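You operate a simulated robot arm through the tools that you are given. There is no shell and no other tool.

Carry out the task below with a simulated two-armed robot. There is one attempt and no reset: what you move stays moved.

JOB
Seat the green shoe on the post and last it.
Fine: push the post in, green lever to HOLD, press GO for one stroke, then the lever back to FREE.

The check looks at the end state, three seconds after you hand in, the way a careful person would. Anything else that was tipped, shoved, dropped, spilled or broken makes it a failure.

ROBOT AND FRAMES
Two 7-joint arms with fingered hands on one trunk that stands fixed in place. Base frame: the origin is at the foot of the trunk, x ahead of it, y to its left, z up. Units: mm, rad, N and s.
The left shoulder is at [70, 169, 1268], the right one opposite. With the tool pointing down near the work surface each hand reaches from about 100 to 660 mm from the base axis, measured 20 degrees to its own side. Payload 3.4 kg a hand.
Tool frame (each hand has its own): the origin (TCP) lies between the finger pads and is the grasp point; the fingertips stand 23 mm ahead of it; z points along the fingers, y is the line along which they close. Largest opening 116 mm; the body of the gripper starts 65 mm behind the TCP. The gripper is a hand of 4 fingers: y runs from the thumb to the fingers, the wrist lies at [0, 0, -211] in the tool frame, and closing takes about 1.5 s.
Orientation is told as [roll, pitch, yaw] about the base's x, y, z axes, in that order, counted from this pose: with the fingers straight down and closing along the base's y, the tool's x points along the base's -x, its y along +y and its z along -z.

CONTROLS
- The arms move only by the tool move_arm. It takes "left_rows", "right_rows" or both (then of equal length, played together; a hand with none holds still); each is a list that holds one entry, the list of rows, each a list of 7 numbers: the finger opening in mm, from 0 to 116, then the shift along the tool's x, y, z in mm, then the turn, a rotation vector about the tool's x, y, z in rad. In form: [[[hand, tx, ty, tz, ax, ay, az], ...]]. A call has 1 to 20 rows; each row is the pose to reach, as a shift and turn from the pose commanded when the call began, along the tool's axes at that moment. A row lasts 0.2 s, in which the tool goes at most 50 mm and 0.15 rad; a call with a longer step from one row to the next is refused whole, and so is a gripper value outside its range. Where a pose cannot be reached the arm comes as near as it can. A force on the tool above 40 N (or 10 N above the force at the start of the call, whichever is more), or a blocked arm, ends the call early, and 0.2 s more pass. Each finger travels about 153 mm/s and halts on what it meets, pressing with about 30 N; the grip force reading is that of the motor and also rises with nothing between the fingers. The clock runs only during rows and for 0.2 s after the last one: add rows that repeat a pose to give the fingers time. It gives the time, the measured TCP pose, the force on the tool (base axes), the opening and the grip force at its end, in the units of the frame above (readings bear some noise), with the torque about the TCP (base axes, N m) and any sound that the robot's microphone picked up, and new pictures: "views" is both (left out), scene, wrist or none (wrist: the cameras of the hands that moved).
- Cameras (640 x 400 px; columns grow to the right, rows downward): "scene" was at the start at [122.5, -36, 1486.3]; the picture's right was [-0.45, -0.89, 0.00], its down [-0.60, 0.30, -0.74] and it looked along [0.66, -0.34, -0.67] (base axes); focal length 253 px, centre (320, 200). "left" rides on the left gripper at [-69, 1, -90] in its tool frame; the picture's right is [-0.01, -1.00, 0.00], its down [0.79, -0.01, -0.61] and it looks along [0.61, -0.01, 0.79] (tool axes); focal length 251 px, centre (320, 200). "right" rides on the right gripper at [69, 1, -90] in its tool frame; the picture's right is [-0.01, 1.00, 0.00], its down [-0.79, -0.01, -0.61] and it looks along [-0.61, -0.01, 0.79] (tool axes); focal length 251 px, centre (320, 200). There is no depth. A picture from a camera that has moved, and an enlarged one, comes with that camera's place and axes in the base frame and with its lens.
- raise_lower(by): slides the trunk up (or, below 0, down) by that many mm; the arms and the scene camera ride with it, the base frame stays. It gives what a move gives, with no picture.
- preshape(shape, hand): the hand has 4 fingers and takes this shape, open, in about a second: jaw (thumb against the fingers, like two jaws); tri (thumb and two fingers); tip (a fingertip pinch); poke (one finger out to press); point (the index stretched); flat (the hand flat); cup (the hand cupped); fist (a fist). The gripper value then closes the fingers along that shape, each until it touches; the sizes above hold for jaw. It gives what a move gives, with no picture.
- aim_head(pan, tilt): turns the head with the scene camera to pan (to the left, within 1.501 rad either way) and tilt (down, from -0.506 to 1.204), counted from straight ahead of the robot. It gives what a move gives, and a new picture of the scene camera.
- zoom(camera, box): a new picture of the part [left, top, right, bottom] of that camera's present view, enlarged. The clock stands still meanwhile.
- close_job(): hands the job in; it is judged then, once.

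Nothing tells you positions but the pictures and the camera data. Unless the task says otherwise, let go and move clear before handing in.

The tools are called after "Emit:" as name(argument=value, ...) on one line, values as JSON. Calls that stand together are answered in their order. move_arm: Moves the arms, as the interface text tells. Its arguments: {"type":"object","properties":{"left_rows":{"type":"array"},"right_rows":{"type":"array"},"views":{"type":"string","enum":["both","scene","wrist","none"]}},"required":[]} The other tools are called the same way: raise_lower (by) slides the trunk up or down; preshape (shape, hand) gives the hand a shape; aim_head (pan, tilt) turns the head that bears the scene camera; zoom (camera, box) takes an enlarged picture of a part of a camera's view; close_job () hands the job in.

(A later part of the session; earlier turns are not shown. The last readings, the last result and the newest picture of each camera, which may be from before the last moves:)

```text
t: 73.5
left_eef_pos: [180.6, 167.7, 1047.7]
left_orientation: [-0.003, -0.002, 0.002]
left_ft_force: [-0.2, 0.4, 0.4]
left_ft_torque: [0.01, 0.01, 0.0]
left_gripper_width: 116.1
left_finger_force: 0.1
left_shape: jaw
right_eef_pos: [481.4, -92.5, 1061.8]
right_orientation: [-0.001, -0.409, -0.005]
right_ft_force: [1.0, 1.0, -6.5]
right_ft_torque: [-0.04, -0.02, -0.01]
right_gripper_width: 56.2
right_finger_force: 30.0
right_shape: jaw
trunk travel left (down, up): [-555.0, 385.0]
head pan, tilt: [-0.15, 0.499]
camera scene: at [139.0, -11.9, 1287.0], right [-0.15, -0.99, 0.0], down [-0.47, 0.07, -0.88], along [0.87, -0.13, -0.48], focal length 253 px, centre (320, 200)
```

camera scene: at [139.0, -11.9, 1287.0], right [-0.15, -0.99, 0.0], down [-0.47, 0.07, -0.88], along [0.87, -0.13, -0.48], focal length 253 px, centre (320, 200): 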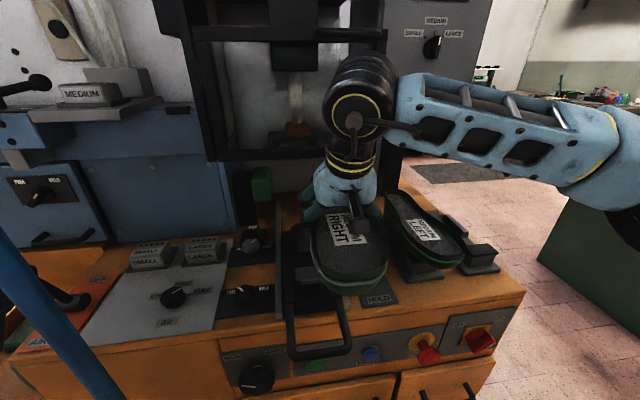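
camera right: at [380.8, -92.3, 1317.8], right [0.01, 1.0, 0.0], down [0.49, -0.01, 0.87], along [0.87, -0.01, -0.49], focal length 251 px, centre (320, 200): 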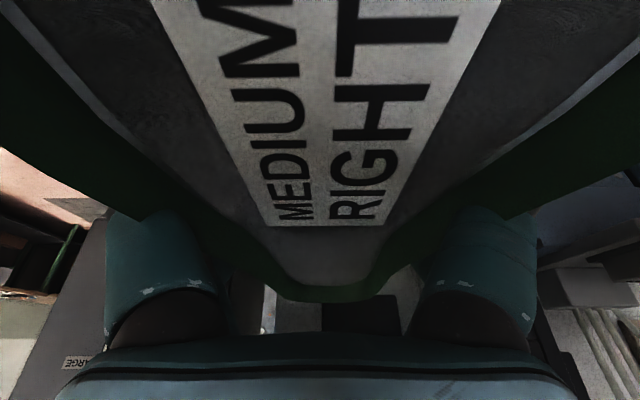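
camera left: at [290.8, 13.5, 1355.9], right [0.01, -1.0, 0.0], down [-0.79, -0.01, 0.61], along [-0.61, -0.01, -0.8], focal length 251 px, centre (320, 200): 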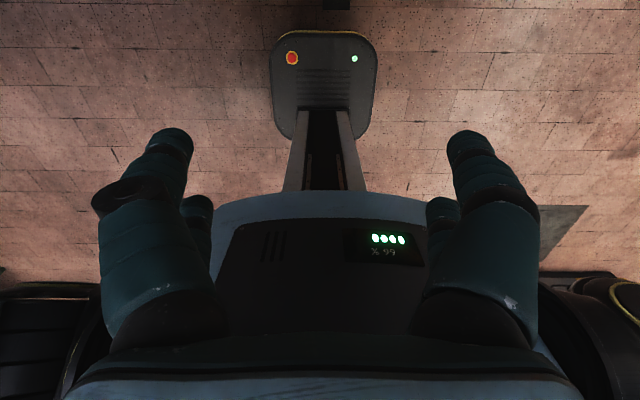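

Emit:
move_arm(right_rows=[[[20, -15, 2, 6.6, 0, 0, 0], [20, -30, 4, 13.2, 0, 0, 0], [20, -46, 5, 20, 0, 0, 0], [20, -43, 8, 31.7, 0, 0, 0], [20, -43, 8, 31.7, 0, 0, 0]]], views="both")

Emit:
zoom(camera="scene", box=[230, 120, 410, 320])

```text
t: 74.8
left_eef_pos: [181.0, 166.7, 1047.2]
left_orientation: [-0.002, -0.001, 0.0]
left_ft_force: [0.1, 0.0, 0.0]
left_ft_torque: [0.0, 0.01, -0.05]
left_gripper_width: 115.9
left_finger_force: 0.0
left_shape: jaw
right_eef_pos: [509.6, -107.7, 1059.3]
right_orientation: [0.0, -0.411, -0.006]
right_ft_force: [-0.6, -0.7, -6.4]
right_ft_torque: [-0.01, -0.01, -0.01]
right_gripper_width: 56.3
right_finger_force: 30.0
right_shape: jaw
right hand out of reach, approached as far as the arm can: row 1, 2, 3, 4, 5
trunk travel left (down, up): [-555.0, 385.0]
head pan, tilt: [-0.15, 0.499]
camera scene: at [139.2, -11.9, 1287.1], right [-0.15, -0.99, 0.0], down [-0.47, 0.07, -0.88], along [0.87, -0.13, -0.48], focal length 253 px, centre (320, 200)
camera right: at [409.6, -105.7, 1115.3], right [0.01, 1.0, 0.0], down [0.49, -0.01, 0.87], along [0.87, -0.01, -0.49], focal length 251 px, centre (320, 200)
```

scene: 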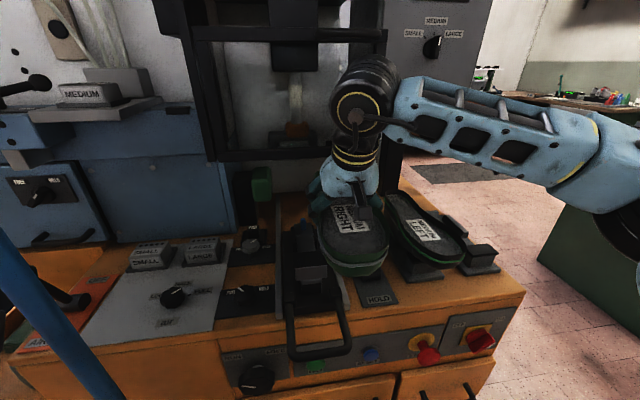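
right: 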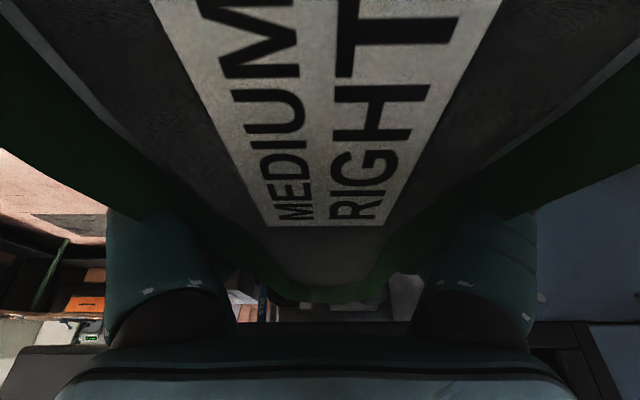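

```text
2.00 times, centred on (320, 220) of scene
camera zoom: at [139.2, -11.9, 1287.1], right [-0.15, -0.99, 0.0], down [-0.47, 0.07, -0.88], along [0.87, -0.13, -0.48], focal length 506 px, centre (320, 160)
```

zoom: 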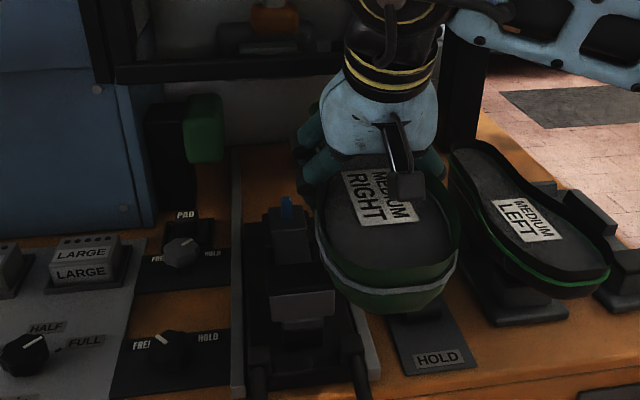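

Moving forward at this tilt pushes the reachable y further right, so the forward tilt of the hand is what limits the arm. I'll pull back, raise the trunk again and test, in free space, which hand orientation lets the arm get to the post line.

Emit:
move_arm(right_rows=[[[20, 18, 0, -8, 0, 0, 0], [20, 36, 0, -16, 0, 0, 0], [20, 55, 0, -24, 0, 0, 0]]], views="none")

Emit:
raise_lower(by=200)

```text
t: 75.5
left_eef_pos: [179.8, 167.5, 1048.2]
left_orientation: [-0.003, -0.004, 0.002]
left_ft_force: [-1.5, -0.8, -0.2]
left_ft_torque: [0.01, -0.01, -0.02]
left_gripper_width: 115.9
left_finger_force: 0.0
left_shape: jaw
right_eef_pos: [448.6, -106.9, 1061.2]
right_orientation: [0.0, -0.41, -0.004]
right_ft_force: [0.3, 0.0, -6.7]
right_ft_torque: [-0.03, 0.01, -0.02]
right_gripper_width: 56.0
right_finger_force: 29.6
right_shape: jaw
trunk travel left (down, up): [-555.0, 385.0]
head pan, tilt: [-0.15, 0.499]
```

```text
t: 77.7
left_eef_pos: [180.2, 167.5, 1247.4]
left_orientation: [-0.005, -0.002, 0.003]
left_ft_force: [-0.6, -0.5, 0.8]
left_ft_torque: [-0.03, 0.0, -0.02]
left_gripper_width: 116.2
left_finger_force: 0.1
left_shape: jaw
right_eef_pos: [450.8, -107.1, 1260.6]
right_orientation: [0.001, -0.409, -0.005]
right_ft_force: [0.3, -0.6, -7.7]
right_ft_torque: [-0.02, -0.03, 0.01]
right_gripper_width: 56.2
right_finger_force: 30.0
right_shape: jaw
trunk travel left (down, up): [-755.0, 185.0]
head pan, tilt: [-0.15, 0.499]
```

Emit:
move_arm(right_rows=[[[20, 4, 0, 30, 0, 0.05, 0], [20, 8, 0, 60, 0, 0.12, 0], [20, 12, 0, 90, 0, 0.19, 0], [20, 16, 0, 112, 0, 0.26, 0], [20, 16, 20, 112, 0, 0.26, 0], [20, 16, 40, 112, 0, 0.26, 0], [20, 16, 54, 112, 0, 0.26, 0], [20, 16, 54, 112, 0, 0.26, 0]]], views="both")

```text
t: 79.5
left_eef_pos: [180.0, 167.3, 1246.6]
left_orientation: [-0.004, -0.001, 0.002]
left_ft_force: [0.7, 0.5, -0.4]
left_ft_torque: [-0.04, 0.02, -0.01]
left_gripper_width: 116.0
left_finger_force: 0.0
left_shape: jaw
right_eef_pos: [465.7, -91.8, 1149.3]
right_orientation: [-0.001, -0.149, -0.005]
right_ft_force: [-0.8, 0.0, -6.8]
right_ft_torque: [-0.06, -0.02, -0.01]
right_gripper_width: 56.1
right_finger_force: 30.2
right_shape: jaw
right hand out of reach, approached as far as the arm can: row 5, 6, 7, 8
trunk travel left (down, up): [-755.0, 185.0]
head pan, tilt: [-0.15, 0.499]
camera scene: at [139.5, -12.0, 1487.0], right [-0.15, -0.99, 0.0], down [-0.47, 0.07, -0.88], along [0.87, -0.13, -0.48], focal length 253 px, centre (320, 200)
camera right: at [383.0, -89.8, 1227.7], right [0.01, 1.0, 0.0], down [0.7, -0.01, 0.72], along [0.72, -0.01, -0.7], focal length 251 px, centre (320, 200)
```

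scene: 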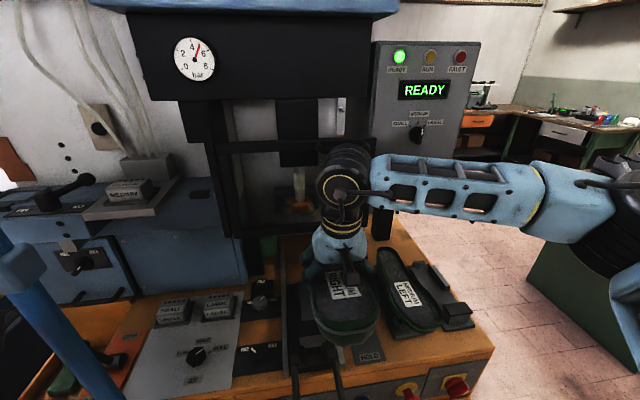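
right: 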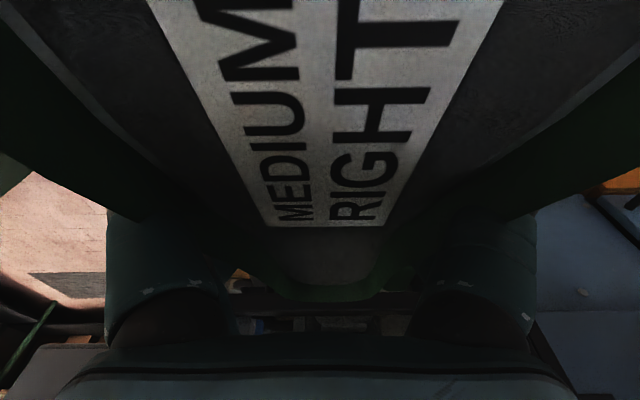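

Even with less tilt the arm stops near y=-92, so arm posture rather than tilt is the limit. I'll test with the trunk at the top of its travel so the arm reaches downwards.

Emit:
raise_lower(by=185)

Emit:
move_arm(right_rows=[[[20, 0, 0, 40, 0, -0.04, 0], [20, 0, 0, 80, 0, -0.08, 0], [20, 0, 0, 120, 0, -0.12, 0], [20, 0, 0, 160, 0, -0.16, 0], [20, -10, 0, 195, 0, -0.19, 0], [20, -10, 20, 195, 0, -0.19, 0], [20, -10, 40, 195, 0, -0.19, 0], [20, -10, 40, 195, 0, -0.19, 0]]], views="scene")

```text
t: 81.6
left_eef_pos: [181.3, 166.1, 1432.6]
left_orientation: [-0.004, -0.002, 0.002]
left_ft_force: [0.4, 0.7, 0.2]
left_ft_torque: [0.03, -0.01, -0.01]
left_gripper_width: 115.8
left_finger_force: 0.1
left_shape: jaw
right_eef_pos: [465.8, -92.0, 1335.4]
right_orientation: [0.001, -0.151, -0.005]
right_ft_force: [0.6, -0.8, -6.1]
right_ft_torque: [-0.06, 0.02, 0.0]
right_gripper_width: 56.1
right_finger_force: 29.8
right_shape: jaw
trunk travel left (down, up): [-940.0, 0.0]
head pan, tilt: [-0.15, 0.499]
```

```text
t: 83.4
left_eef_pos: [181.0, 165.7, 1432.8]
left_orientation: [-0.004, -0.002, 0.002]
left_ft_force: [-0.1, -0.4, 0.3]
left_ft_torque: [0.0, 0.02, 0.01]
left_gripper_width: 115.8
left_finger_force: 0.0
left_shape: jaw
right_eef_pos: [483.3, -122.7, 1175.5]
right_orientation: [0.003, -0.339, -0.007]
right_ft_force: [-0.1, 0.6, -6.8]
right_ft_torque: [-0.03, 0.02, 0.0]
right_gripper_width: 55.9
right_finger_force: 30.1
right_shape: jaw
right hand out of reach, approached as far as the arm can: row 3, 4, 5, 6, 7, 8
trunk travel left (down, up): [-940.0, 0.0]
head pan, tilt: [-0.15, 0.499]
camera scene: at [139.7, -12.5, 1672.1], right [-0.15, -0.99, 0.0], down [-0.47, 0.07, -0.88], along [0.87, -0.13, -0.48], focal length 253 px, centre (320, 200)
```

scene: 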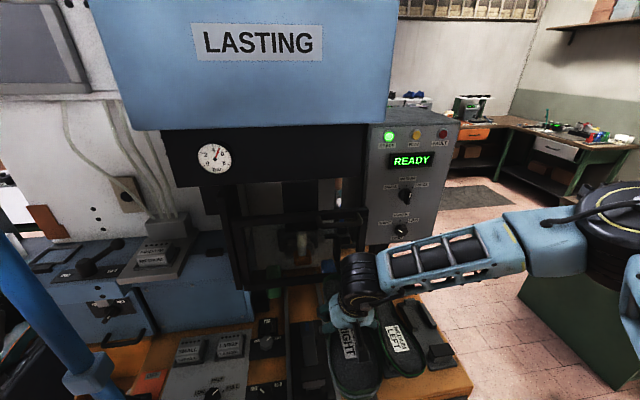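

Higher is worse; the best was with the trunk around its earlier height. I'll go back to that and test whether yawing the hand frees the arm.

Emit:
move_arm(right_rows=[[[20, -13, 0, -38, 0, 0, 0], [20, -27, 0, -76, 0, 0, 0], [20, -40, 0, -113, 0, 0, 0], [20, -48, 0, -150, 0, 0, 0], [20, -48, 0, -150, 0, 0, 0]]], views="none")

```text
t: 84.6
left_eef_pos: [181.4, 167.8, 1431.5]
left_orientation: [-0.003, -0.004, 0.002]
left_ft_force: [0.4, 0.0, 0.4]
left_ft_torque: [0.03, 0.01, 0.01]
left_gripper_width: 115.9
left_finger_force: 0.0
left_shape: jaw
right_eef_pos: [479.9, -121.8, 1333.1]
right_orientation: [0.0, -0.34, -0.008]
right_ft_force: [-0.1, -0.1, -6.9]
right_ft_torque: [-0.02, 0.0, 0.0]
right_gripper_width: 56.2
right_finger_force: 29.7
right_shape: jaw
trunk travel left (down, up): [-940.0, 0.0]
head pan, tilt: [-0.15, 0.499]
```

Emit:
raise_lower(by=-175)

Emit:
move_arm(right_rows=[[[20, 0, 0, 0, -0.033, 0, -0.094], [20, 0, 0, 0, -0.067, 0, -0.189], [20, 0, 0, 0, -0.1, 0, -0.283], [20, 0, 0, 0, -0.133, 0, -0.377], [20, 0, 20, 0, -0.133, 0, -0.377], [20, 0, 40, 0, -0.133, 0, -0.377], [20, 0, 60, 0, -0.133, 0, -0.377], [20, 0, 80, 0, -0.133, 0, -0.377], [20, 0, 80, 0, -0.133, 0, -0.377]]], views="scene")

```text
t: 86.5
left_eef_pos: [180.1, 166.2, 1257.2]
left_orientation: [-0.004, -0.001, 0.002]
left_ft_force: [0.7, 0.1, -0.2]
left_ft_torque: [0.02, -0.03, 0.02]
left_gripper_width: 116.1
left_finger_force: 0.0
left_shape: jaw
right_eef_pos: [480.6, -121.7, 1158.6]
right_orientation: [0.001, -0.341, -0.005]
right_ft_force: [0.9, -0.5, -6.1]
right_ft_torque: [-0.05, -0.04, 0.03]
right_gripper_width: 55.6
right_finger_force: 30.2
right_shape: jaw
trunk travel left (down, up): [-765.0, 175.0]
head pan, tilt: [-0.15, 0.499]
```

```text
t: 88.5
left_eef_pos: [178.3, 166.9, 1257.6]
left_orientation: [-0.005, -0.001, 0.002]
left_ft_force: [-0.3, -0.2, 0.8]
left_ft_torque: [-0.04, 0.01, 0.0]
left_gripper_width: 116.1
left_finger_force: 0.0
left_shape: jaw
right_eef_pos: [479.0, -55.1, 1158.6]
right_orientation: [-0.001, -0.344, 0.393]
right_ft_force: [-0.1, -0.1, -7.2]
right_ft_torque: [0.01, 0.03, 0.02]
right_gripper_width: 55.3
right_finger_force: 30.7
right_shape: jaw
right hand out of reach, approached as far as the arm can: row 8, 9
trunk travel left (down, up): [-765.0, 175.0]
head pan, tilt: [-0.15, 0.499]
camera scene: at [138.4, -11.9, 1497.2], right [-0.15, -0.99, 0.0], down [-0.47, 0.07, -0.88], along [0.87, -0.13, -0.48], focal length 253 px, centre (320, 200)
```

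scene: 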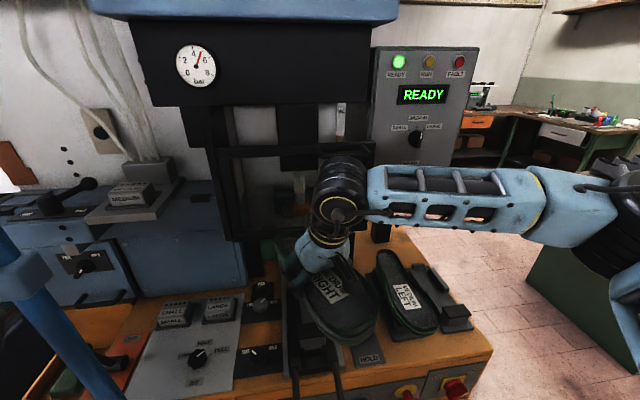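

The wrist point itself has a limit of roughly y≈-85 here, regardless of hand yaw. I'll return the shoe to its cradle, so I can explore reachable postures with an empty hand; first unwind the yaw and move back right.

Emit:
move_arm(right_rows=[[[20, 12, -28, -4.5, 0.016, 0, 0.046], [20, 24, -56, -9, 0.033, 0, 0.092], [20, 36, -84, -13.6, 0.05, 0, 0.139], [20, 48, -112, -18, 0.066, 0, 0.185], [20, 60, -140, -22.7, 0.082, 0, 0.231], [20, 72, -168, -27, 0.1, 0, 0.278], [20, 84, -196, -32, 0.116, 0, 0.324], [20, 95, -223, -36, 0.132, 0, 0.37], [20, 95, -223, -36, 0.132, 0, 0.37]]], views="both")

```text
t: 90.5
left_eef_pos: [180.6, 166.5, 1257.3]
left_orientation: [-0.003, -0.002, 0.003]
left_ft_force: [0.2, 1.2, -0.7]
left_ft_torque: [-0.02, 0.03, -0.02]
left_gripper_width: 116.2
left_finger_force: 0.1
left_shape: jaw
right_eef_pos: [472.8, -298.8, 1159.4]
right_orientation: [0.001, -0.339, 0.002]
right_ft_force: [0.2, 0.2, -6.1]
right_ft_torque: [0.01, 0.01, 0.01]
right_gripper_width: 55.2
right_finger_force: 30.0
right_shape: jaw
trunk travel left (down, up): [-765.0, 175.0]
head pan, tilt: [-0.15, 0.499]
camera scene: at [139.5, -11.9, 1497.1], right [-0.15, -0.99, 0.0], down [-0.47, 0.07, -0.88], along [0.87, -0.13, -0.48], focal length 253 px, centre (320, 200)
camera right: at [375.8, -298.6, 1221.0], right [0.01, 1.0, 0.0], down [0.55, -0.01, 0.84], along [0.84, 0.0, -0.55], focal length 251 px, centre (320, 200)
```

scene: 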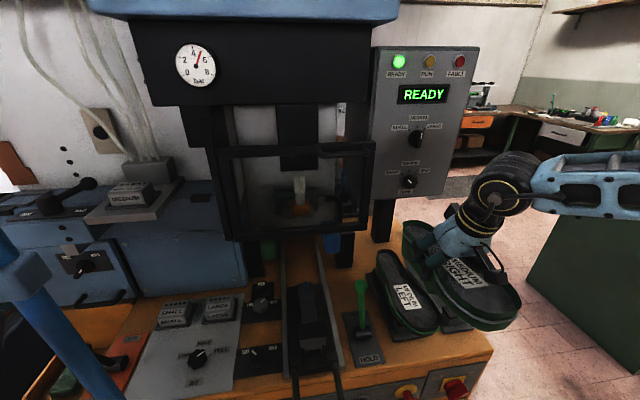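
right: 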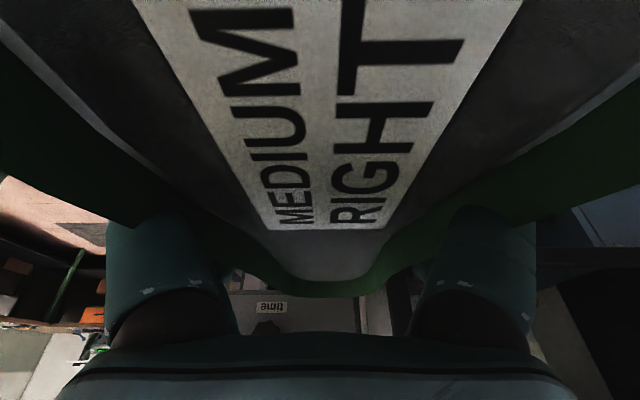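

The shoe is slipping a bit more (toe up about 6°). I'll tilt the hand to level it and bring it back above its cradle.

Emit:
move_arm(right_rows=[[[20, -10, -38, 3, 0, -0.025, 0], [20, -25, -76, 8, 0, -0.05, 0], [20, -40, -114, 14, 0, -0.075, 0], [20, -55, -150, 20, 0, -0.1, 0], [20, -50, -150, 50, 0, -0.1, 0], [20, -43, -150, 79, 0, -0.1, 0], [20, -43, -150, 79, 0, -0.1, 0]]], views="both")

Emit:
aim_head(pan=-0.5, tilt=0.7)

Emit:
zoom(camera="scene", box=[300, 60, 500, 260])

```text
t: 92.1
left_eef_pos: [179.3, 167.1, 1258.0]
left_orientation: [-0.003, -0.003, 0.002]
left_ft_force: [-0.1, -0.2, 0.2]
left_ft_torque: [-0.01, 0.01, 0.0]
left_gripper_width: 115.7
left_finger_force: 0.0
left_shape: jaw
right_eef_pos: [536.1, -449.3, 1099.3]
right_orientation: [-0.001, -0.443, 0.002]
right_ft_force: [0.0, 0.0, -5.8]
right_ft_torque: [-0.01, -0.06, 0.03]
right_gripper_width: 55.0
right_finger_force: 29.9
right_shape: jaw
trunk travel left (down, up): [-765.0, 175.0]
head pan, tilt: [-0.15, 0.499]
camera scene: at [138.8, -13.2, 1497.1], right [-0.15, -0.99, 0.0], down [-0.47, 0.07, -0.88], along [0.87, -0.13, -0.48], focal length 253 px, centre (320, 200)
camera right: at [434.4, -447.6, 1150.9], right [0.01, 1.0, 0.0], down [0.46, -0.01, 0.89], along [0.89, 0.0, -0.46], focal length 251 px, centre (320, 200)
```

scene: 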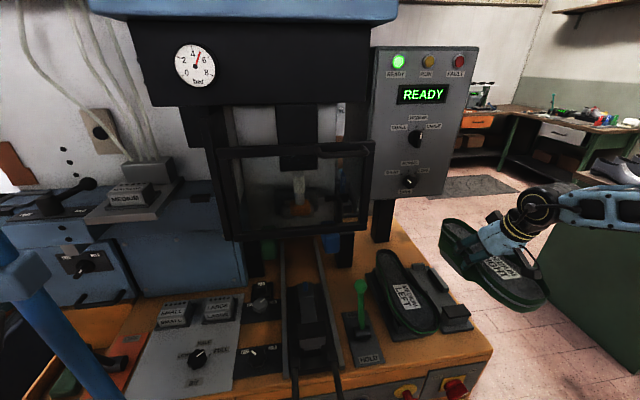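
right: 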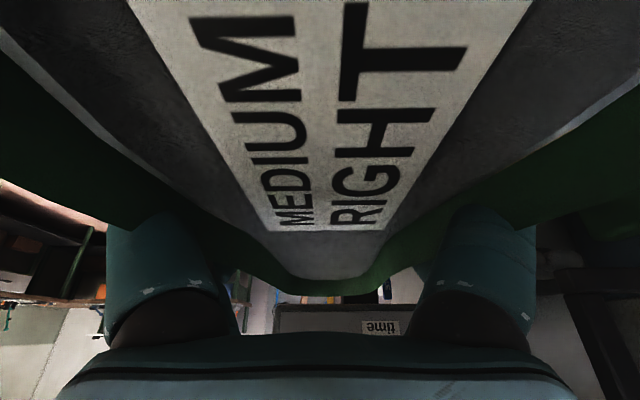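

```text
t: 93.0
left_eef_pos: [180.9, 165.2, 1258.0]
left_orientation: [-0.004, -0.003, 0.002]
left_ft_force: [0.3, -0.2, 0.0]
left_ft_torque: [-0.01, -0.01, 0.0]
left_gripper_width: 116.1
left_finger_force: 0.0
left_shape: jaw
right_eef_pos: [537.8, -447.8, 1100.5]
right_orientation: [-0.001, -0.44, 0.001]
right_ft_force: [0.6, -0.3, -7.3]
right_ft_torque: [-0.05, -0.06, -0.01]
right_gripper_width: 54.9
right_finger_force: 30.0
right_shape: jaw
trunk travel left (down, up): [-765.0, 175.0]
head pan, tilt: [-0.499, 0.7]
camera scene: at [124.0, -39.7, 1479.4], right [-0.48, -0.88, 0.0], down [-0.57, 0.31, -0.76], along [0.67, -0.37, -0.64], focal length 253 px, centre (320, 200)
```

scene: 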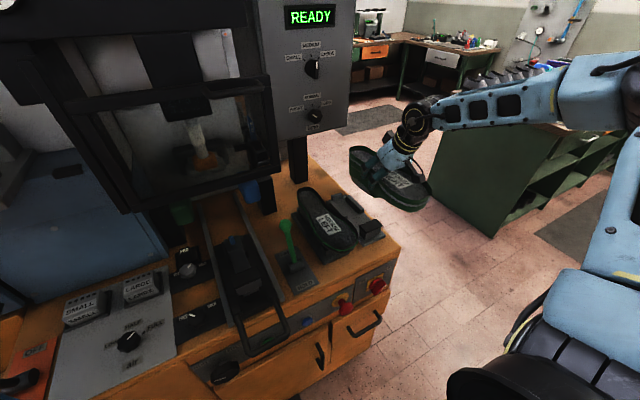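

```text
2.00 times, centred on (400, 160) of scene
camera zoom: at [124.0, -39.7, 1479.4], right [-0.48, -0.88, 0.0], down [-0.57, 0.31, -0.76], along [0.67, -0.37, -0.64], focal length 506 px, centre (160, 280)
```

zoom: 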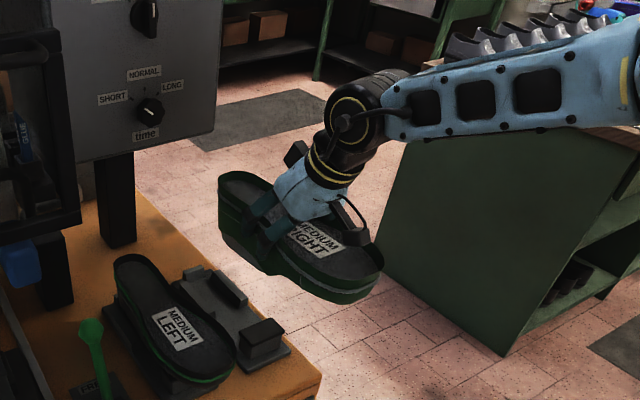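

Emit:
move_arm(right_rows=[[[20, -9, -1, 37, 0, 0, 0], [20, -18, -1, 75, 0, 0, 0], [20, -27, -1, 112, 0, 0, 0], [20, -20, -1, 127, 0, 0, 0], [20, -13, -1, 142, 0, 0, 0], [20, -13, -1, 142, 0, 0, 0]]], views="both")

Emit:
zoom(camera="scene", box=[270, 110, 450, 290])

```text
t: 94.3
left_eef_pos: [181.2, 166.3, 1258.0]
left_orientation: [-0.005, -0.001, 0.001]
left_ft_force: [0.2, -0.1, 0.7]
left_ft_torque: [-0.03, -0.02, -0.02]
left_gripper_width: 116.0
left_finger_force: 0.0
left_shape: jaw
right_eef_pos: [610.7, -452.2, 977.0]
right_orientation: [0.001, -0.439, 0.003]
right_ft_force: [-0.1, -0.3, -7.3]
right_ft_torque: [-0.02, 0.02, -0.01]
right_gripper_width: 55.0
right_finger_force: 30.0
right_shape: jaw
trunk travel left (down, up): [-765.0, 175.0]
head pan, tilt: [-0.499, 0.7]
camera scene: at [124.2, -39.8, 1479.3], right [-0.48, -0.88, 0.0], down [-0.57, 0.31, -0.76], along [0.67, -0.37, -0.65], focal length 253 px, centre (320, 200)
camera right: at [509.7, -451.4, 1029.5], right [0.01, 1.0, 0.0], down [0.46, -0.01, 0.89], along [0.89, 0.0, -0.46], focal length 251 px, centre (320, 200)
```

scene: 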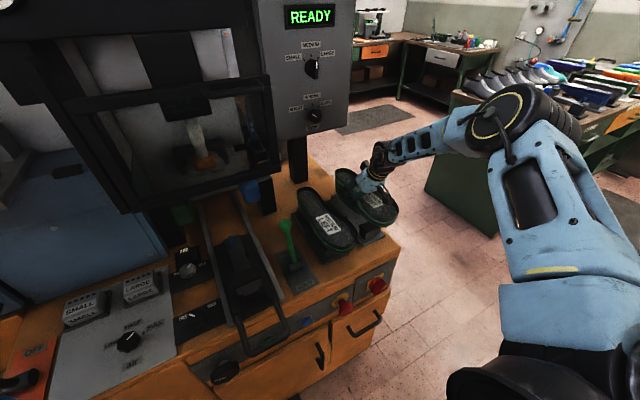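
right: 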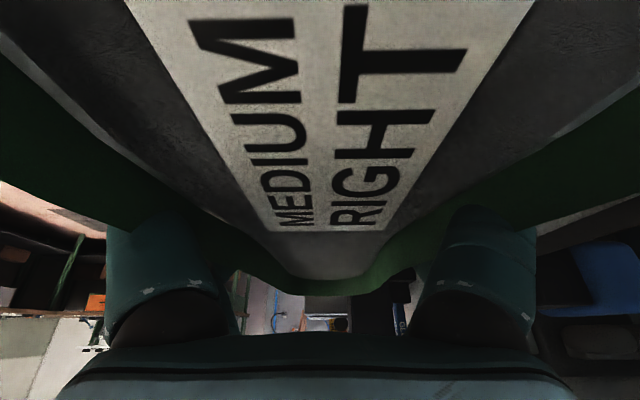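

```text
2.22 times, centred on (360, 200) of scene
camera zoom: at [124.2, -39.8, 1479.3], right [-0.48, -0.88, 0.0], down [-0.57, 0.31, -0.76], along [0.67, -0.37, -0.65], focal length 563 px, centre (231, 200)
```

zoom: 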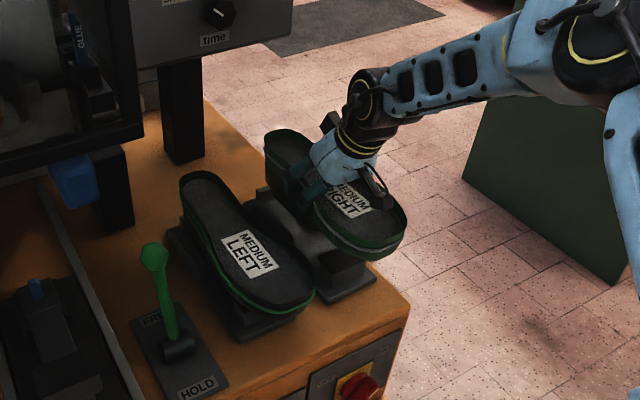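

The shoe hovers just over its cradle. I'll lower it gently until it touches.

Emit:
move_arm(right_rows=[[[20, 2.1, 3, 4.5, 0, 0, 0], [20, 4.2, 3, 9, 0, 0, 0], [20, 6.4, 3, 13.6, 0, 0, 0], [20, 8.5, 3, 18, 0, 0, 0], [20, 10.6, 3, 22.6, 0, 0, 0], [20, 12.7, 3, 27, 0, 0, 0]]], views="both")

Emit:
zoom(camera="scene", box=[270, 110, 450, 290])

```text
t: 95.8
left_eef_pos: [180.3, 167.1, 1257.4]
left_orientation: [-0.004, -0.001, 0.0]
left_ft_force: [0.5, 0.2, 0.4]
left_ft_torque: [-0.01, -0.02, -0.01]
left_gripper_width: 115.7
left_finger_force: 0.0
left_shape: jaw
right_eef_pos: [612.0, -448.1, 946.7]
right_orientation: [-0.001, -0.441, 0.001]
right_ft_force: [-0.1, -0.8, -3.5]
right_ft_torque: [0.0, -0.29, -0.02]
right_gripper_width: 55.2
right_finger_force: 29.6
right_shape: jaw
trunk travel left (down, up): [-765.0, 175.0]
head pan, tilt: [-0.499, 0.7]
camera scene: at [123.3, -39.4, 1479.5], right [-0.48, -0.88, 0.0], down [-0.57, 0.31, -0.76], along [0.67, -0.37, -0.64], focal length 253 px, centre (320, 200)
camera right: at [509.1, -446.6, 999.1], right [0.01, 1.0, 0.0], down [0.46, -0.01, 0.89], along [0.89, 0.0, -0.46], focal length 251 px, centre (320, 200)
```

scene: 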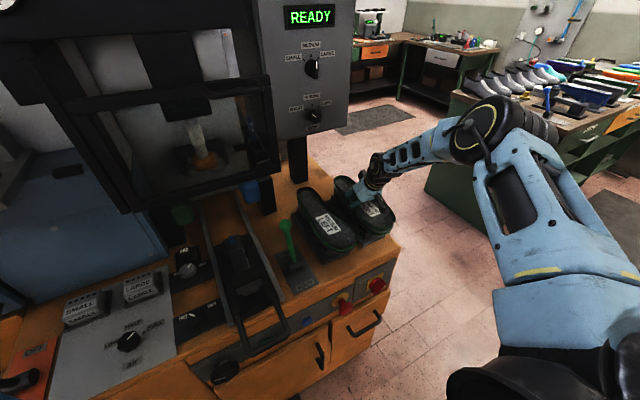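
right: 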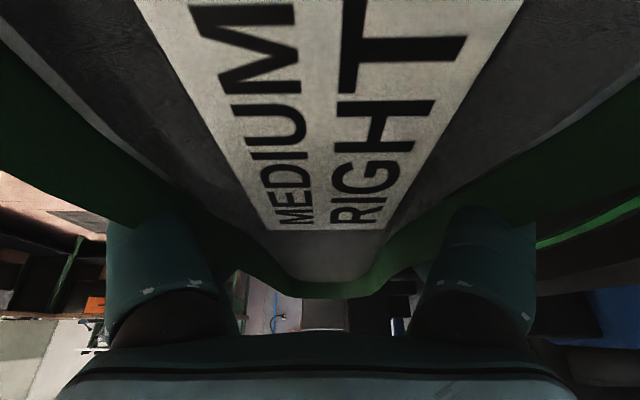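

```text
2.22 times, centred on (360, 200) of scene
camera zoom: at [123.3, -39.4, 1479.5], right [-0.48, -0.88, 0.0], down [-0.57, 0.31, -0.76], along [0.67, -0.37, -0.64], focal length 563 px, centre (231, 200)
```

zoom: 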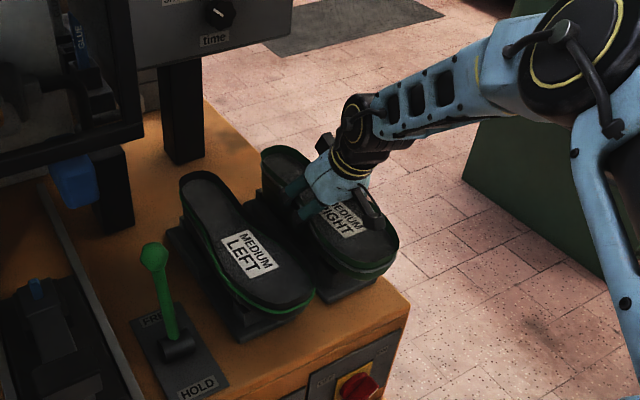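

It's in contact with the cradle. I'll open the fingers and retreat upward.

Emit:
move_arm(right_rows=[[[60, 0, 0, 0, 0, 0, 0], [75, 0, 0, 0, 0, 0, 0], [90, 0, 0, 0, 0, 0, 0], [106, 0, 0, 0, 0, 0, 0], [106, 0, 0, 0, 0, 0, 0], [106, -9, 0, -19, 0, 0, 0], [106, -18, 0, -38, 0, 0, 0], [106, -35, 0, -75, 0, 0, 0], [106, -60, 0, -120, 0, 0, 0]]], views="both")

Emit:
zoom(camera="scene", box=[270, 110, 450, 290])

```text
refused: row 9 steps farther than a row can; nothing moved
```

```text
2.22 times, centred on (360, 200) of scene
camera zoom: at [123.3, -39.4, 1479.5], right [-0.48, -0.88, 0.0], down [-0.57, 0.31, -0.76], along [0.67, -0.37, -0.64], focal length 563 px, centre (231, 200)
```

zoom: 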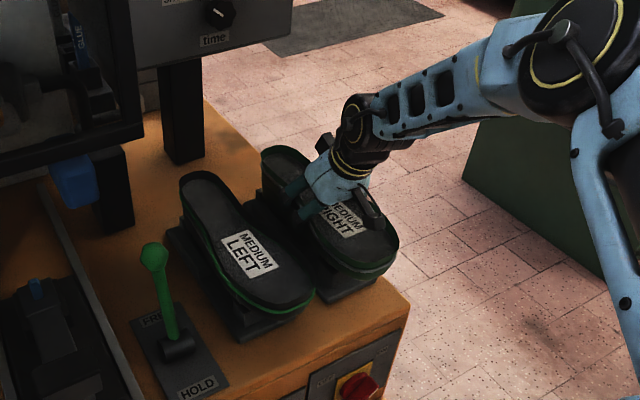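

One step was too long, so I'll resend it with smaller steps.

Emit:
move_arm(right_rows=[[[60, 0, 0, 0, 0, 0, 0], [75, 0, 0, 0, 0, 0, 0], [90, 0, 0, 0, 0, 0, 0], [106, 0, 0, 0, 0, 0, 0], [106, 0, 0, 0, 0, 0, 0], [106, -9, 0, -19, 0, 0, 0], [106, -18, 0, -38, 0, 0, 0], [106, -35, 0, -75, 0, 0, 0], [106, -50, 0, -110, 0, 0, 0]]], views="both")

Emit:
zoom(camera="scene", box=[270, 110, 450, 290])

```text
t: 97.8
left_eef_pos: [178.9, 167.7, 1257.0]
left_orientation: [-0.003, -0.003, 0.001]
left_ft_force: [-0.2, -0.5, -0.8]
left_ft_torque: [-0.02, -0.03, -0.03]
left_gripper_width: 115.8
left_finger_force: 0.0
left_shape: jaw
right_eef_pos: [608.6, -447.1, 1070.3]
right_orientation: [-0.002, -0.442, 0.002]
right_ft_force: [-0.4, 0.6, -0.1]
right_ft_torque: [0.0, 0.0, -0.02]
right_gripper_width: 105.6
right_finger_force: 0.0
right_shape: jaw
trunk travel left (down, up): [-765.0, 175.0]
head pan, tilt: [-0.499, 0.7]
camera scene: at [121.5, -37.9, 1479.6], right [-0.48, -0.88, 0.0], down [-0.56, 0.31, -0.77], along [0.67, -0.37, -0.64], focal length 253 px, centre (320, 200)
camera right: at [506.2, -446.3, 1121.4], right [0.01, 1.0, 0.0], down [0.46, -0.01, 0.89], along [0.89, -0.01, -0.46], focal length 251 px, centre (320, 200)
```

scene: 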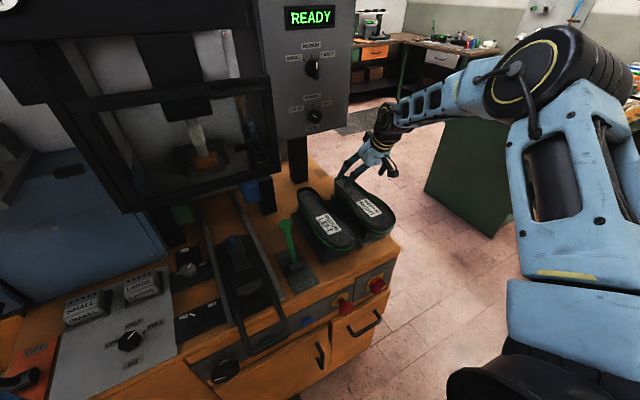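
right: 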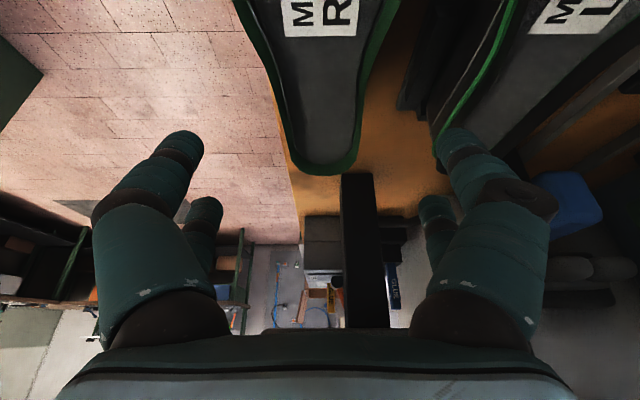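

```text
2.22 times, centred on (360, 200) of scene
camera zoom: at [121.5, -37.9, 1479.6], right [-0.48, -0.88, 0.0], down [-0.56, 0.31, -0.77], along [0.67, -0.37, -0.64], focal length 563 px, centre (231, 200)
```

zoom: 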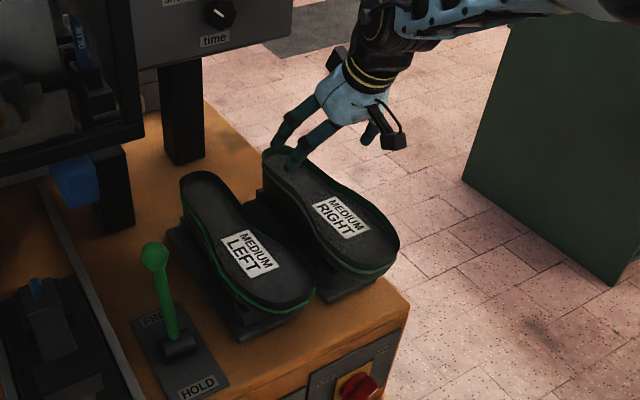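

The shoe is back in its cradle, level. Now I'll explore with the empty hand: tool straight down at x≈540, sweeping left from the extended side.

Emit:
move_arm(right_rows=[[[60, 10, 30, -12, 0, 0.09, 0], [60, 20, 60, -24, 0, 0.18, 0], [60, 30, 90, -36, 0, 0.27, 0], [60, 40, 120, -48, 0, 0.36, 0], [60, 49, 147, -56, 0, 0.442, 0], [60, 49, 147, -56, 0, 0.442, 0]]], views="none")

Emit:
move_arm(right_rows=[[[60, 0, 30, 0, 0, 0, 0], [60, 0, 60, 0, 0, 0, 0], [60, 0, 90, 0, 0, 0, 0], [60, 0, 120, 0, 0, 0, 0], [60, 0, 150, 0, 0, 0, 0], [60, 0, 180, 0, 0, 0, 0], [60, 0, 210, 0, 0, 0, 0], [60, 0, 240, 0, 0, 0, 0], [60, 0, 240, 0, 0, 0, 0]]], views="scene")

```text
t: 99.2
left_eef_pos: [180.3, 166.1, 1257.9]
left_orientation: [-0.004, -0.003, 0.002]
left_ft_force: [0.1, 0.1, -0.1]
left_ft_torque: [0.02, 0.0, -0.01]
left_gripper_width: 116.0
left_finger_force: 0.0
left_shape: jaw
right_eef_pos: [539.1, -301.0, 1097.3]
right_orientation: [-0.002, 0.003, 0.001]
right_ft_force: [0.2, 0.4, -0.3]
right_ft_torque: [0.04, -0.03, -0.02]
right_gripper_width: 60.1
right_finger_force: 0.1
right_shape: jaw
trunk travel left (down, up): [-765.0, 175.0]
head pan, tilt: [-0.499, 0.7]
```

```text
t: 101.2
left_eef_pos: [179.8, 167.5, 1256.9]
left_orientation: [-0.002, -0.002, 0.003]
left_ft_force: [0.7, 0.6, 0.3]
left_ft_torque: [0.01, 0.01, 0.0]
left_gripper_width: 115.7
left_finger_force: 0.0
left_shape: jaw
right_eef_pos: [489.2, -129.5, 1104.8]
right_orientation: [0.002, -0.001, 0.002]
right_ft_force: [0.1, 0.1, -0.6]
right_ft_torque: [0.01, 0.02, -0.02]
right_gripper_width: 60.6
right_finger_force: 0.1
right_shape: jaw
right hand out of reach, approached as far as the arm can: row 5, 6, 7, 8, 9
trunk travel left (down, up): [-765.0, 175.0]
head pan, tilt: [-0.499, 0.7]
camera scene: at [122.8, -38.9, 1479.5], right [-0.48, -0.88, 0.0], down [-0.57, 0.31, -0.76], along [0.67, -0.37, -0.64], focal length 253 px, centre (320, 200)
```

scene: 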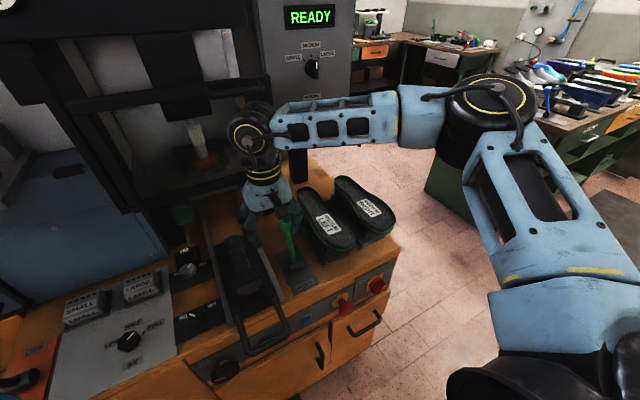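

The pattern is clear: the wrist cannot come left of about y≈-70 unless it stays close to the robot. So I should grip the shoe further toward the toe with a steeper forward tilt, which keeps the wrist near the body at the post. I'll move back above the shoe with that tilt.

Emit:
move_arm(right_rows=[[[110, 0, -30, -30, 0, -0.05, 0], [110, 0, -65, -60, 0, -0.12, 0], [110, 0, -100, -90, 0, -0.2, 0], [110, 0, -138, -115, 0, -0.28, 0], [110, 0, -176, -120, 0, -0.36, 0], [110, 0, -214, -125, 0, -0.44, 0], [110, 0, -250, -125, 0, -0.52, 0], [110, 0, -286, -125, 0, -0.59, 0], [110, -11, -318, -125, 0, -0.65, 0], [110, -11, -318, -125, 0, -0.65, 0]]], views="none")

Emit:
raise_lower(by=-160)

Emit:
aim_head(pan=-0.5, tilt=0.6)

```text
t: 103.3
left_eef_pos: [180.0, 167.2, 1258.1]
left_orientation: [-0.004, -0.005, 0.002]
left_ft_force: [-0.4, 0.1, -0.3]
left_ft_torque: [-0.02, 0.01, 0.03]
left_gripper_width: 116.0
left_finger_force: 0.1
left_shape: jaw
right_eef_pos: [497.8, -449.9, 1233.0]
right_orientation: [0.0, -0.651, 0.002]
right_ft_force: [-0.2, -0.6, -0.2]
right_ft_torque: [0.0, 0.0, 0.01]
right_gripper_width: 109.9
right_finger_force: 0.1
right_shape: jaw
trunk travel left (down, up): [-765.0, 175.0]
head pan, tilt: [-0.499, 0.7]
```

```text
t: 105.2
left_eef_pos: [179.8, 167.0, 1097.5]
left_orientation: [-0.004, -0.002, 0.002]
left_ft_force: [0.2, -0.4, 0.6]
left_ft_torque: [0.01, 0.04, 0.01]
left_gripper_width: 115.7
left_finger_force: 0.0
left_shape: jaw
right_eef_pos: [496.7, -448.6, 1072.8]
right_orientation: [-0.002, -0.649, 0.002]
right_ft_force: [-0.1, -0.5, 0.5]
right_ft_torque: [-0.01, -0.03, -0.02]
right_gripper_width: 109.6
right_finger_force: 0.0
right_shape: jaw
trunk travel left (down, up): [-605.0, 335.0]
head pan, tilt: [-0.499, 0.7]
```

```text
t: 105.8
left_eef_pos: [179.8, 166.6, 1097.8]
left_orientation: [-0.003, -0.004, 0.001]
left_ft_force: [0.6, -0.5, -0.3]
left_ft_torque: [-0.01, -0.04, -0.04]
left_gripper_width: 116.0
left_finger_force: 0.1
left_shape: jaw
right_eef_pos: [497.6, -449.5, 1073.7]
right_orientation: [0.0, -0.65, 0.002]
right_ft_force: [-0.5, -0.2, 1.3]
right_ft_torque: [0.0, 0.03, 0.0]
right_gripper_width: 110.0
right_finger_force: 0.1
right_shape: jaw
trunk travel left (down, up): [-605.0, 335.0]
head pan, tilt: [-0.499, 0.6]
camera scene: at [125.6, -40.5, 1328.1], right [-0.48, -0.88, 0.0], down [-0.5, 0.27, -0.82], along [0.72, -0.4, -0.57], focal length 253 px, centre (320, 200)
```

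scene: 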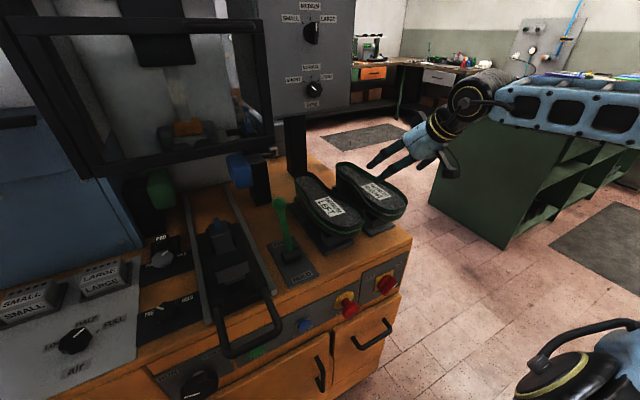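

I'll approach the forefoot (x≈534, y≈-443) with the fingers fully open, first hovering above it.

Emit:
move_arm(right_rows=[[[116, 5, 3, 36, 0, 0, 0], [116, 9.6, 6.5, 72.7, 0, 0, 0], [116, 9.6, 6.5, 72.7, 0, 0, 0]]], views="both")

Emit:
zoom(camera="scene", box=[290, 100, 470, 260])

```text
t: 106.7
left_eef_pos: [178.0, 166.1, 1098.4]
left_orientation: [-0.004, -0.003, -0.001]
left_ft_force: [-0.3, -0.9, -0.6]
left_ft_torque: [0.01, -0.02, 0.01]
left_gripper_width: 115.7
left_finger_force: 0.1
left_shape: jaw
right_eef_pos: [533.6, -442.4, 1010.2]
right_orientation: [0.0, -0.654, 0.002]
right_ft_force: [0.1, -0.8, -0.3]
right_ft_torque: [0.01, 0.0, -0.03]
right_gripper_width: 115.9
right_finger_force: 0.1
right_shape: jaw
trunk travel left (down, up): [-605.0, 335.0]
head pan, tilt: [-0.499, 0.6]
camera scene: at [124.6, -40.4, 1328.3], right [-0.48, -0.88, 0.0], down [-0.5, 0.27, -0.83], along [0.72, -0.4, -0.56], focal length 253 px, centre (320, 200)
camera right: at [423.1, -441.1, 1039.9], right [0.01, 1.0, 0.0], down [0.27, -0.01, 0.96], along [0.96, 0.0, -0.27], focal length 251 px, centre (320, 200)
```

scene: 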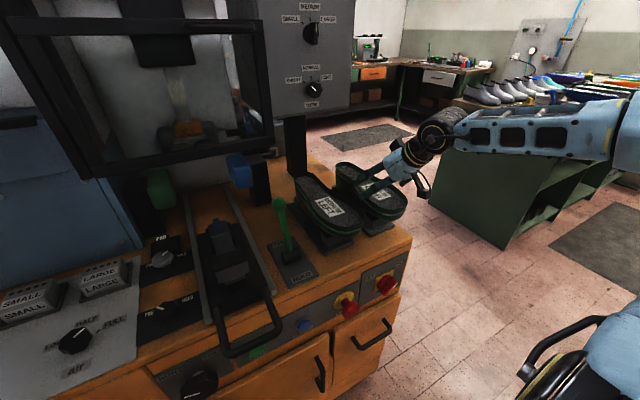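
right: 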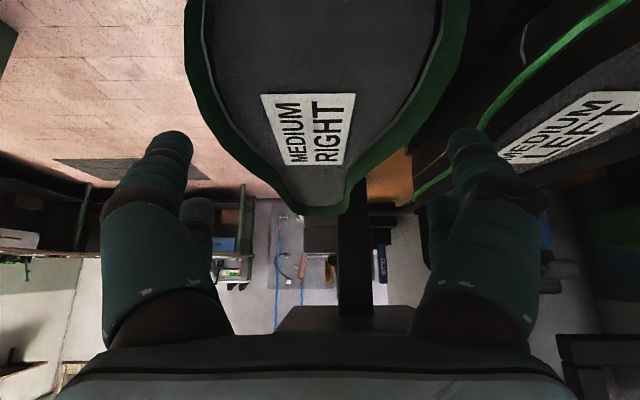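

```text
2.50 times, centred on (380, 180) of scene
camera zoom: at [124.6, -40.4, 1328.3], right [-0.48, -0.88, 0.0], down [-0.5, 0.27, -0.83], along [0.72, -0.4, -0.56], focal length 633 px, centre (170, 250)
```

zoom: 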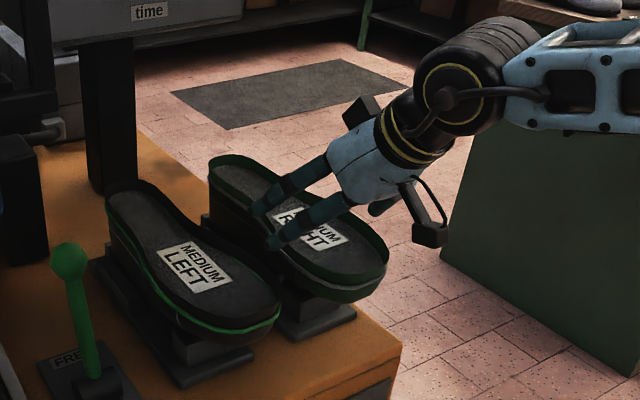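

Emit:
move_arm(right_rows=[[[110, 7.6, 0, 10, 0, 0, 0], [110, 15.2, 0, 20, 0, 0, 0], [110, 22.8, 0, 30, 0, 0, 0], [110, 30, 0, 39, 0, 0, 0], [110, 30, 0, 39, 0, 0, 0]]], views="both")

Emit:
zoom(camera="scene", box=[310, 120, 470, 260])

```text
t: 107.8
left_eef_pos: [179.9, 167.1, 1097.7]
left_orientation: [-0.003, -0.003, 0.002]
left_ft_force: [0.1, 0.2, -0.6]
left_ft_torque: [-0.01, -0.01, 0.04]
left_gripper_width: 116.3
left_finger_force: 0.1
left_shape: jaw
right_eef_pos: [532.4, -444.5, 958.7]
right_orientation: [-0.002, -0.65, 0.006]
right_ft_force: [0.0, 0.7, 0.1]
right_ft_torque: [0.0, -0.01, -0.03]
right_gripper_width: 109.9
right_finger_force: 0.0
right_shape: jaw
trunk travel left (down, up): [-605.0, 335.0]
head pan, tilt: [-0.499, 0.6]
camera scene: at [125.5, -40.4, 1328.2], right [-0.48, -0.88, 0.0], down [-0.5, 0.27, -0.83], along [0.72, -0.4, -0.56], focal length 253 px, centre (320, 200)
camera right: at [422.4, -442.5, 989.3], right [0.01, 1.0, 0.0], down [0.27, -0.01, 0.96], along [0.96, 0.0, -0.27], focal length 251 px, centre (320, 200)
```

scene: 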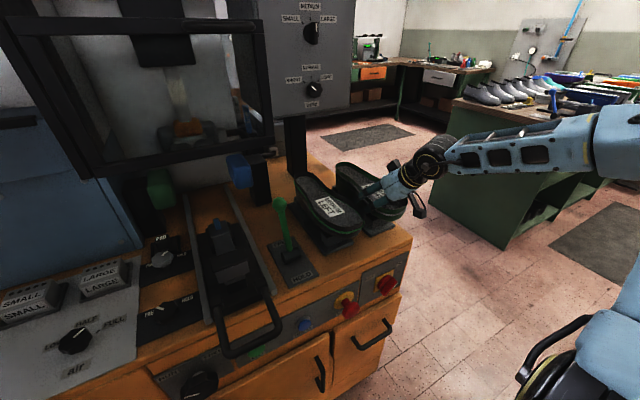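
right: 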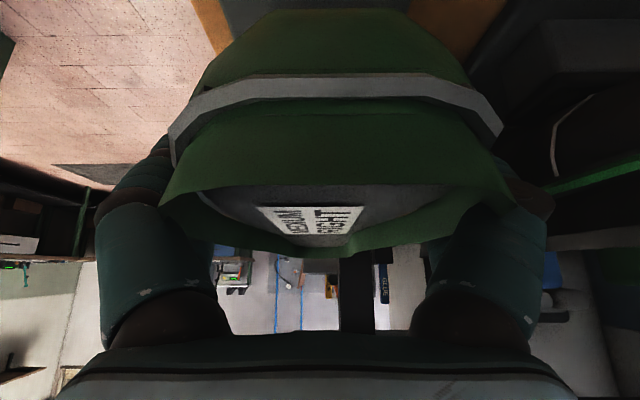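

```text
2.86 times, centred on (390, 190) of scene
camera zoom: at [125.5, -40.4, 1328.2], right [-0.48, -0.88, 0.0], down [-0.5, 0.27, -0.83], along [0.72, -0.4, -0.56], focal length 723 px, centre (120, 229)
```

zoom: 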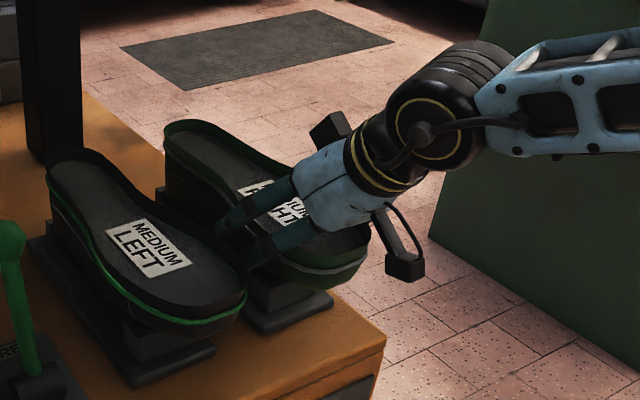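

The hand fits well around the forefoot, and the camera housing clears the toe. I'll close the fingers.

Emit:
move_arm(right_rows=[[[100, 0, 0, 0, 0, 0, 0], [90, 0, 0, 0, 0, 0, 0], [75, 0, 0, 0, 0, 0, 0], [60, 0, 0, 0, 0, 0, 0], [40, 0, 0, 0, 0, 0, 0], [30, 0, 0, 0, 0, 0, 0], [30, 0, 0, 0, 0, 0, 0], [30, 0, 0, 0, 0, 0, 0]]], views="both")

Emit:
zoom(camera="scene", box=[310, 120, 470, 260])

```text
t: 109.7
left_eef_pos: [180.5, 167.7, 1098.0]
left_orientation: [-0.003, -0.004, 0.002]
left_ft_force: [0.0, 0.3, 0.9]
left_ft_torque: [0.01, 0.03, 0.0]
left_gripper_width: 116.0
left_finger_force: 0.0
left_shape: jaw
right_eef_pos: [532.9, -442.9, 959.8]
right_orientation: [-0.002, -0.649, 0.002]
right_ft_force: [0.8, 1.0, 0.4]
right_ft_torque: [-0.13, 0.06, -0.03]
right_gripper_width: 84.7
right_finger_force: 30.2
right_shape: jaw
trunk travel left (down, up): [-605.0, 335.0]
head pan, tilt: [-0.499, 0.6]
camera scene: at [126.1, -40.5, 1328.1], right [-0.48, -0.88, 0.0], down [-0.5, 0.27, -0.82], along [0.72, -0.4, -0.57], focal length 253 px, centre (320, 200)
camera right: at [422.9, -442.5, 989.3], right [0.01, 1.0, 0.0], down [0.27, -0.01, 0.96], along [0.96, 0.0, -0.27], focal length 251 px, centre (320, 200)
```

scene: 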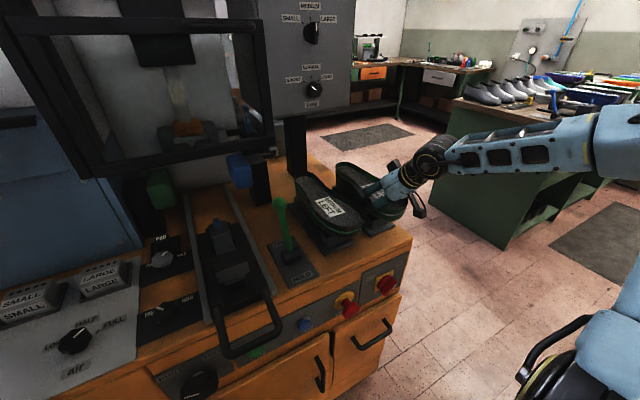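
right: 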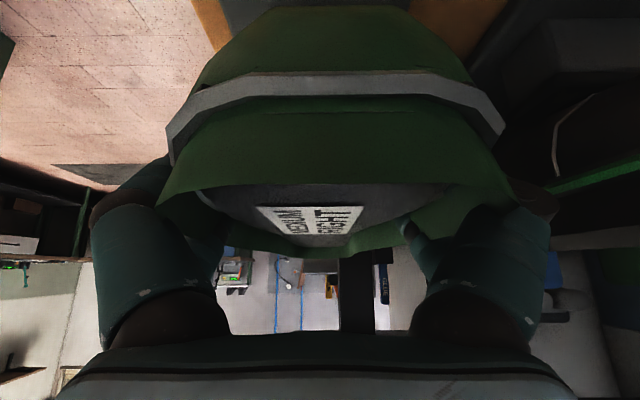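

```text
2.86 times, centred on (390, 190) of scene
camera zoom: at [126.1, -40.5, 1328.1], right [-0.48, -0.88, 0.0], down [-0.5, 0.27, -0.82], along [0.72, -0.4, -0.57], focal length 723 px, centre (120, 229)
```

zoom: 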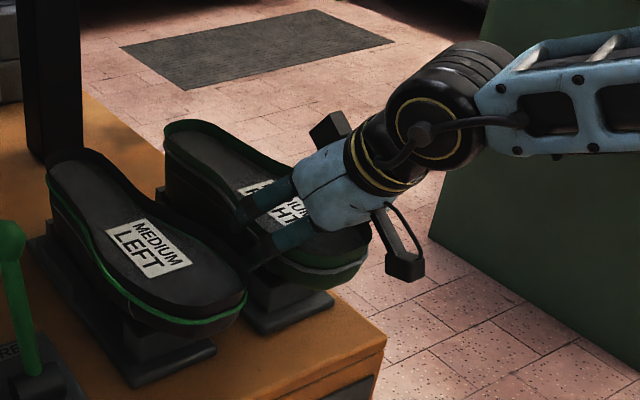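

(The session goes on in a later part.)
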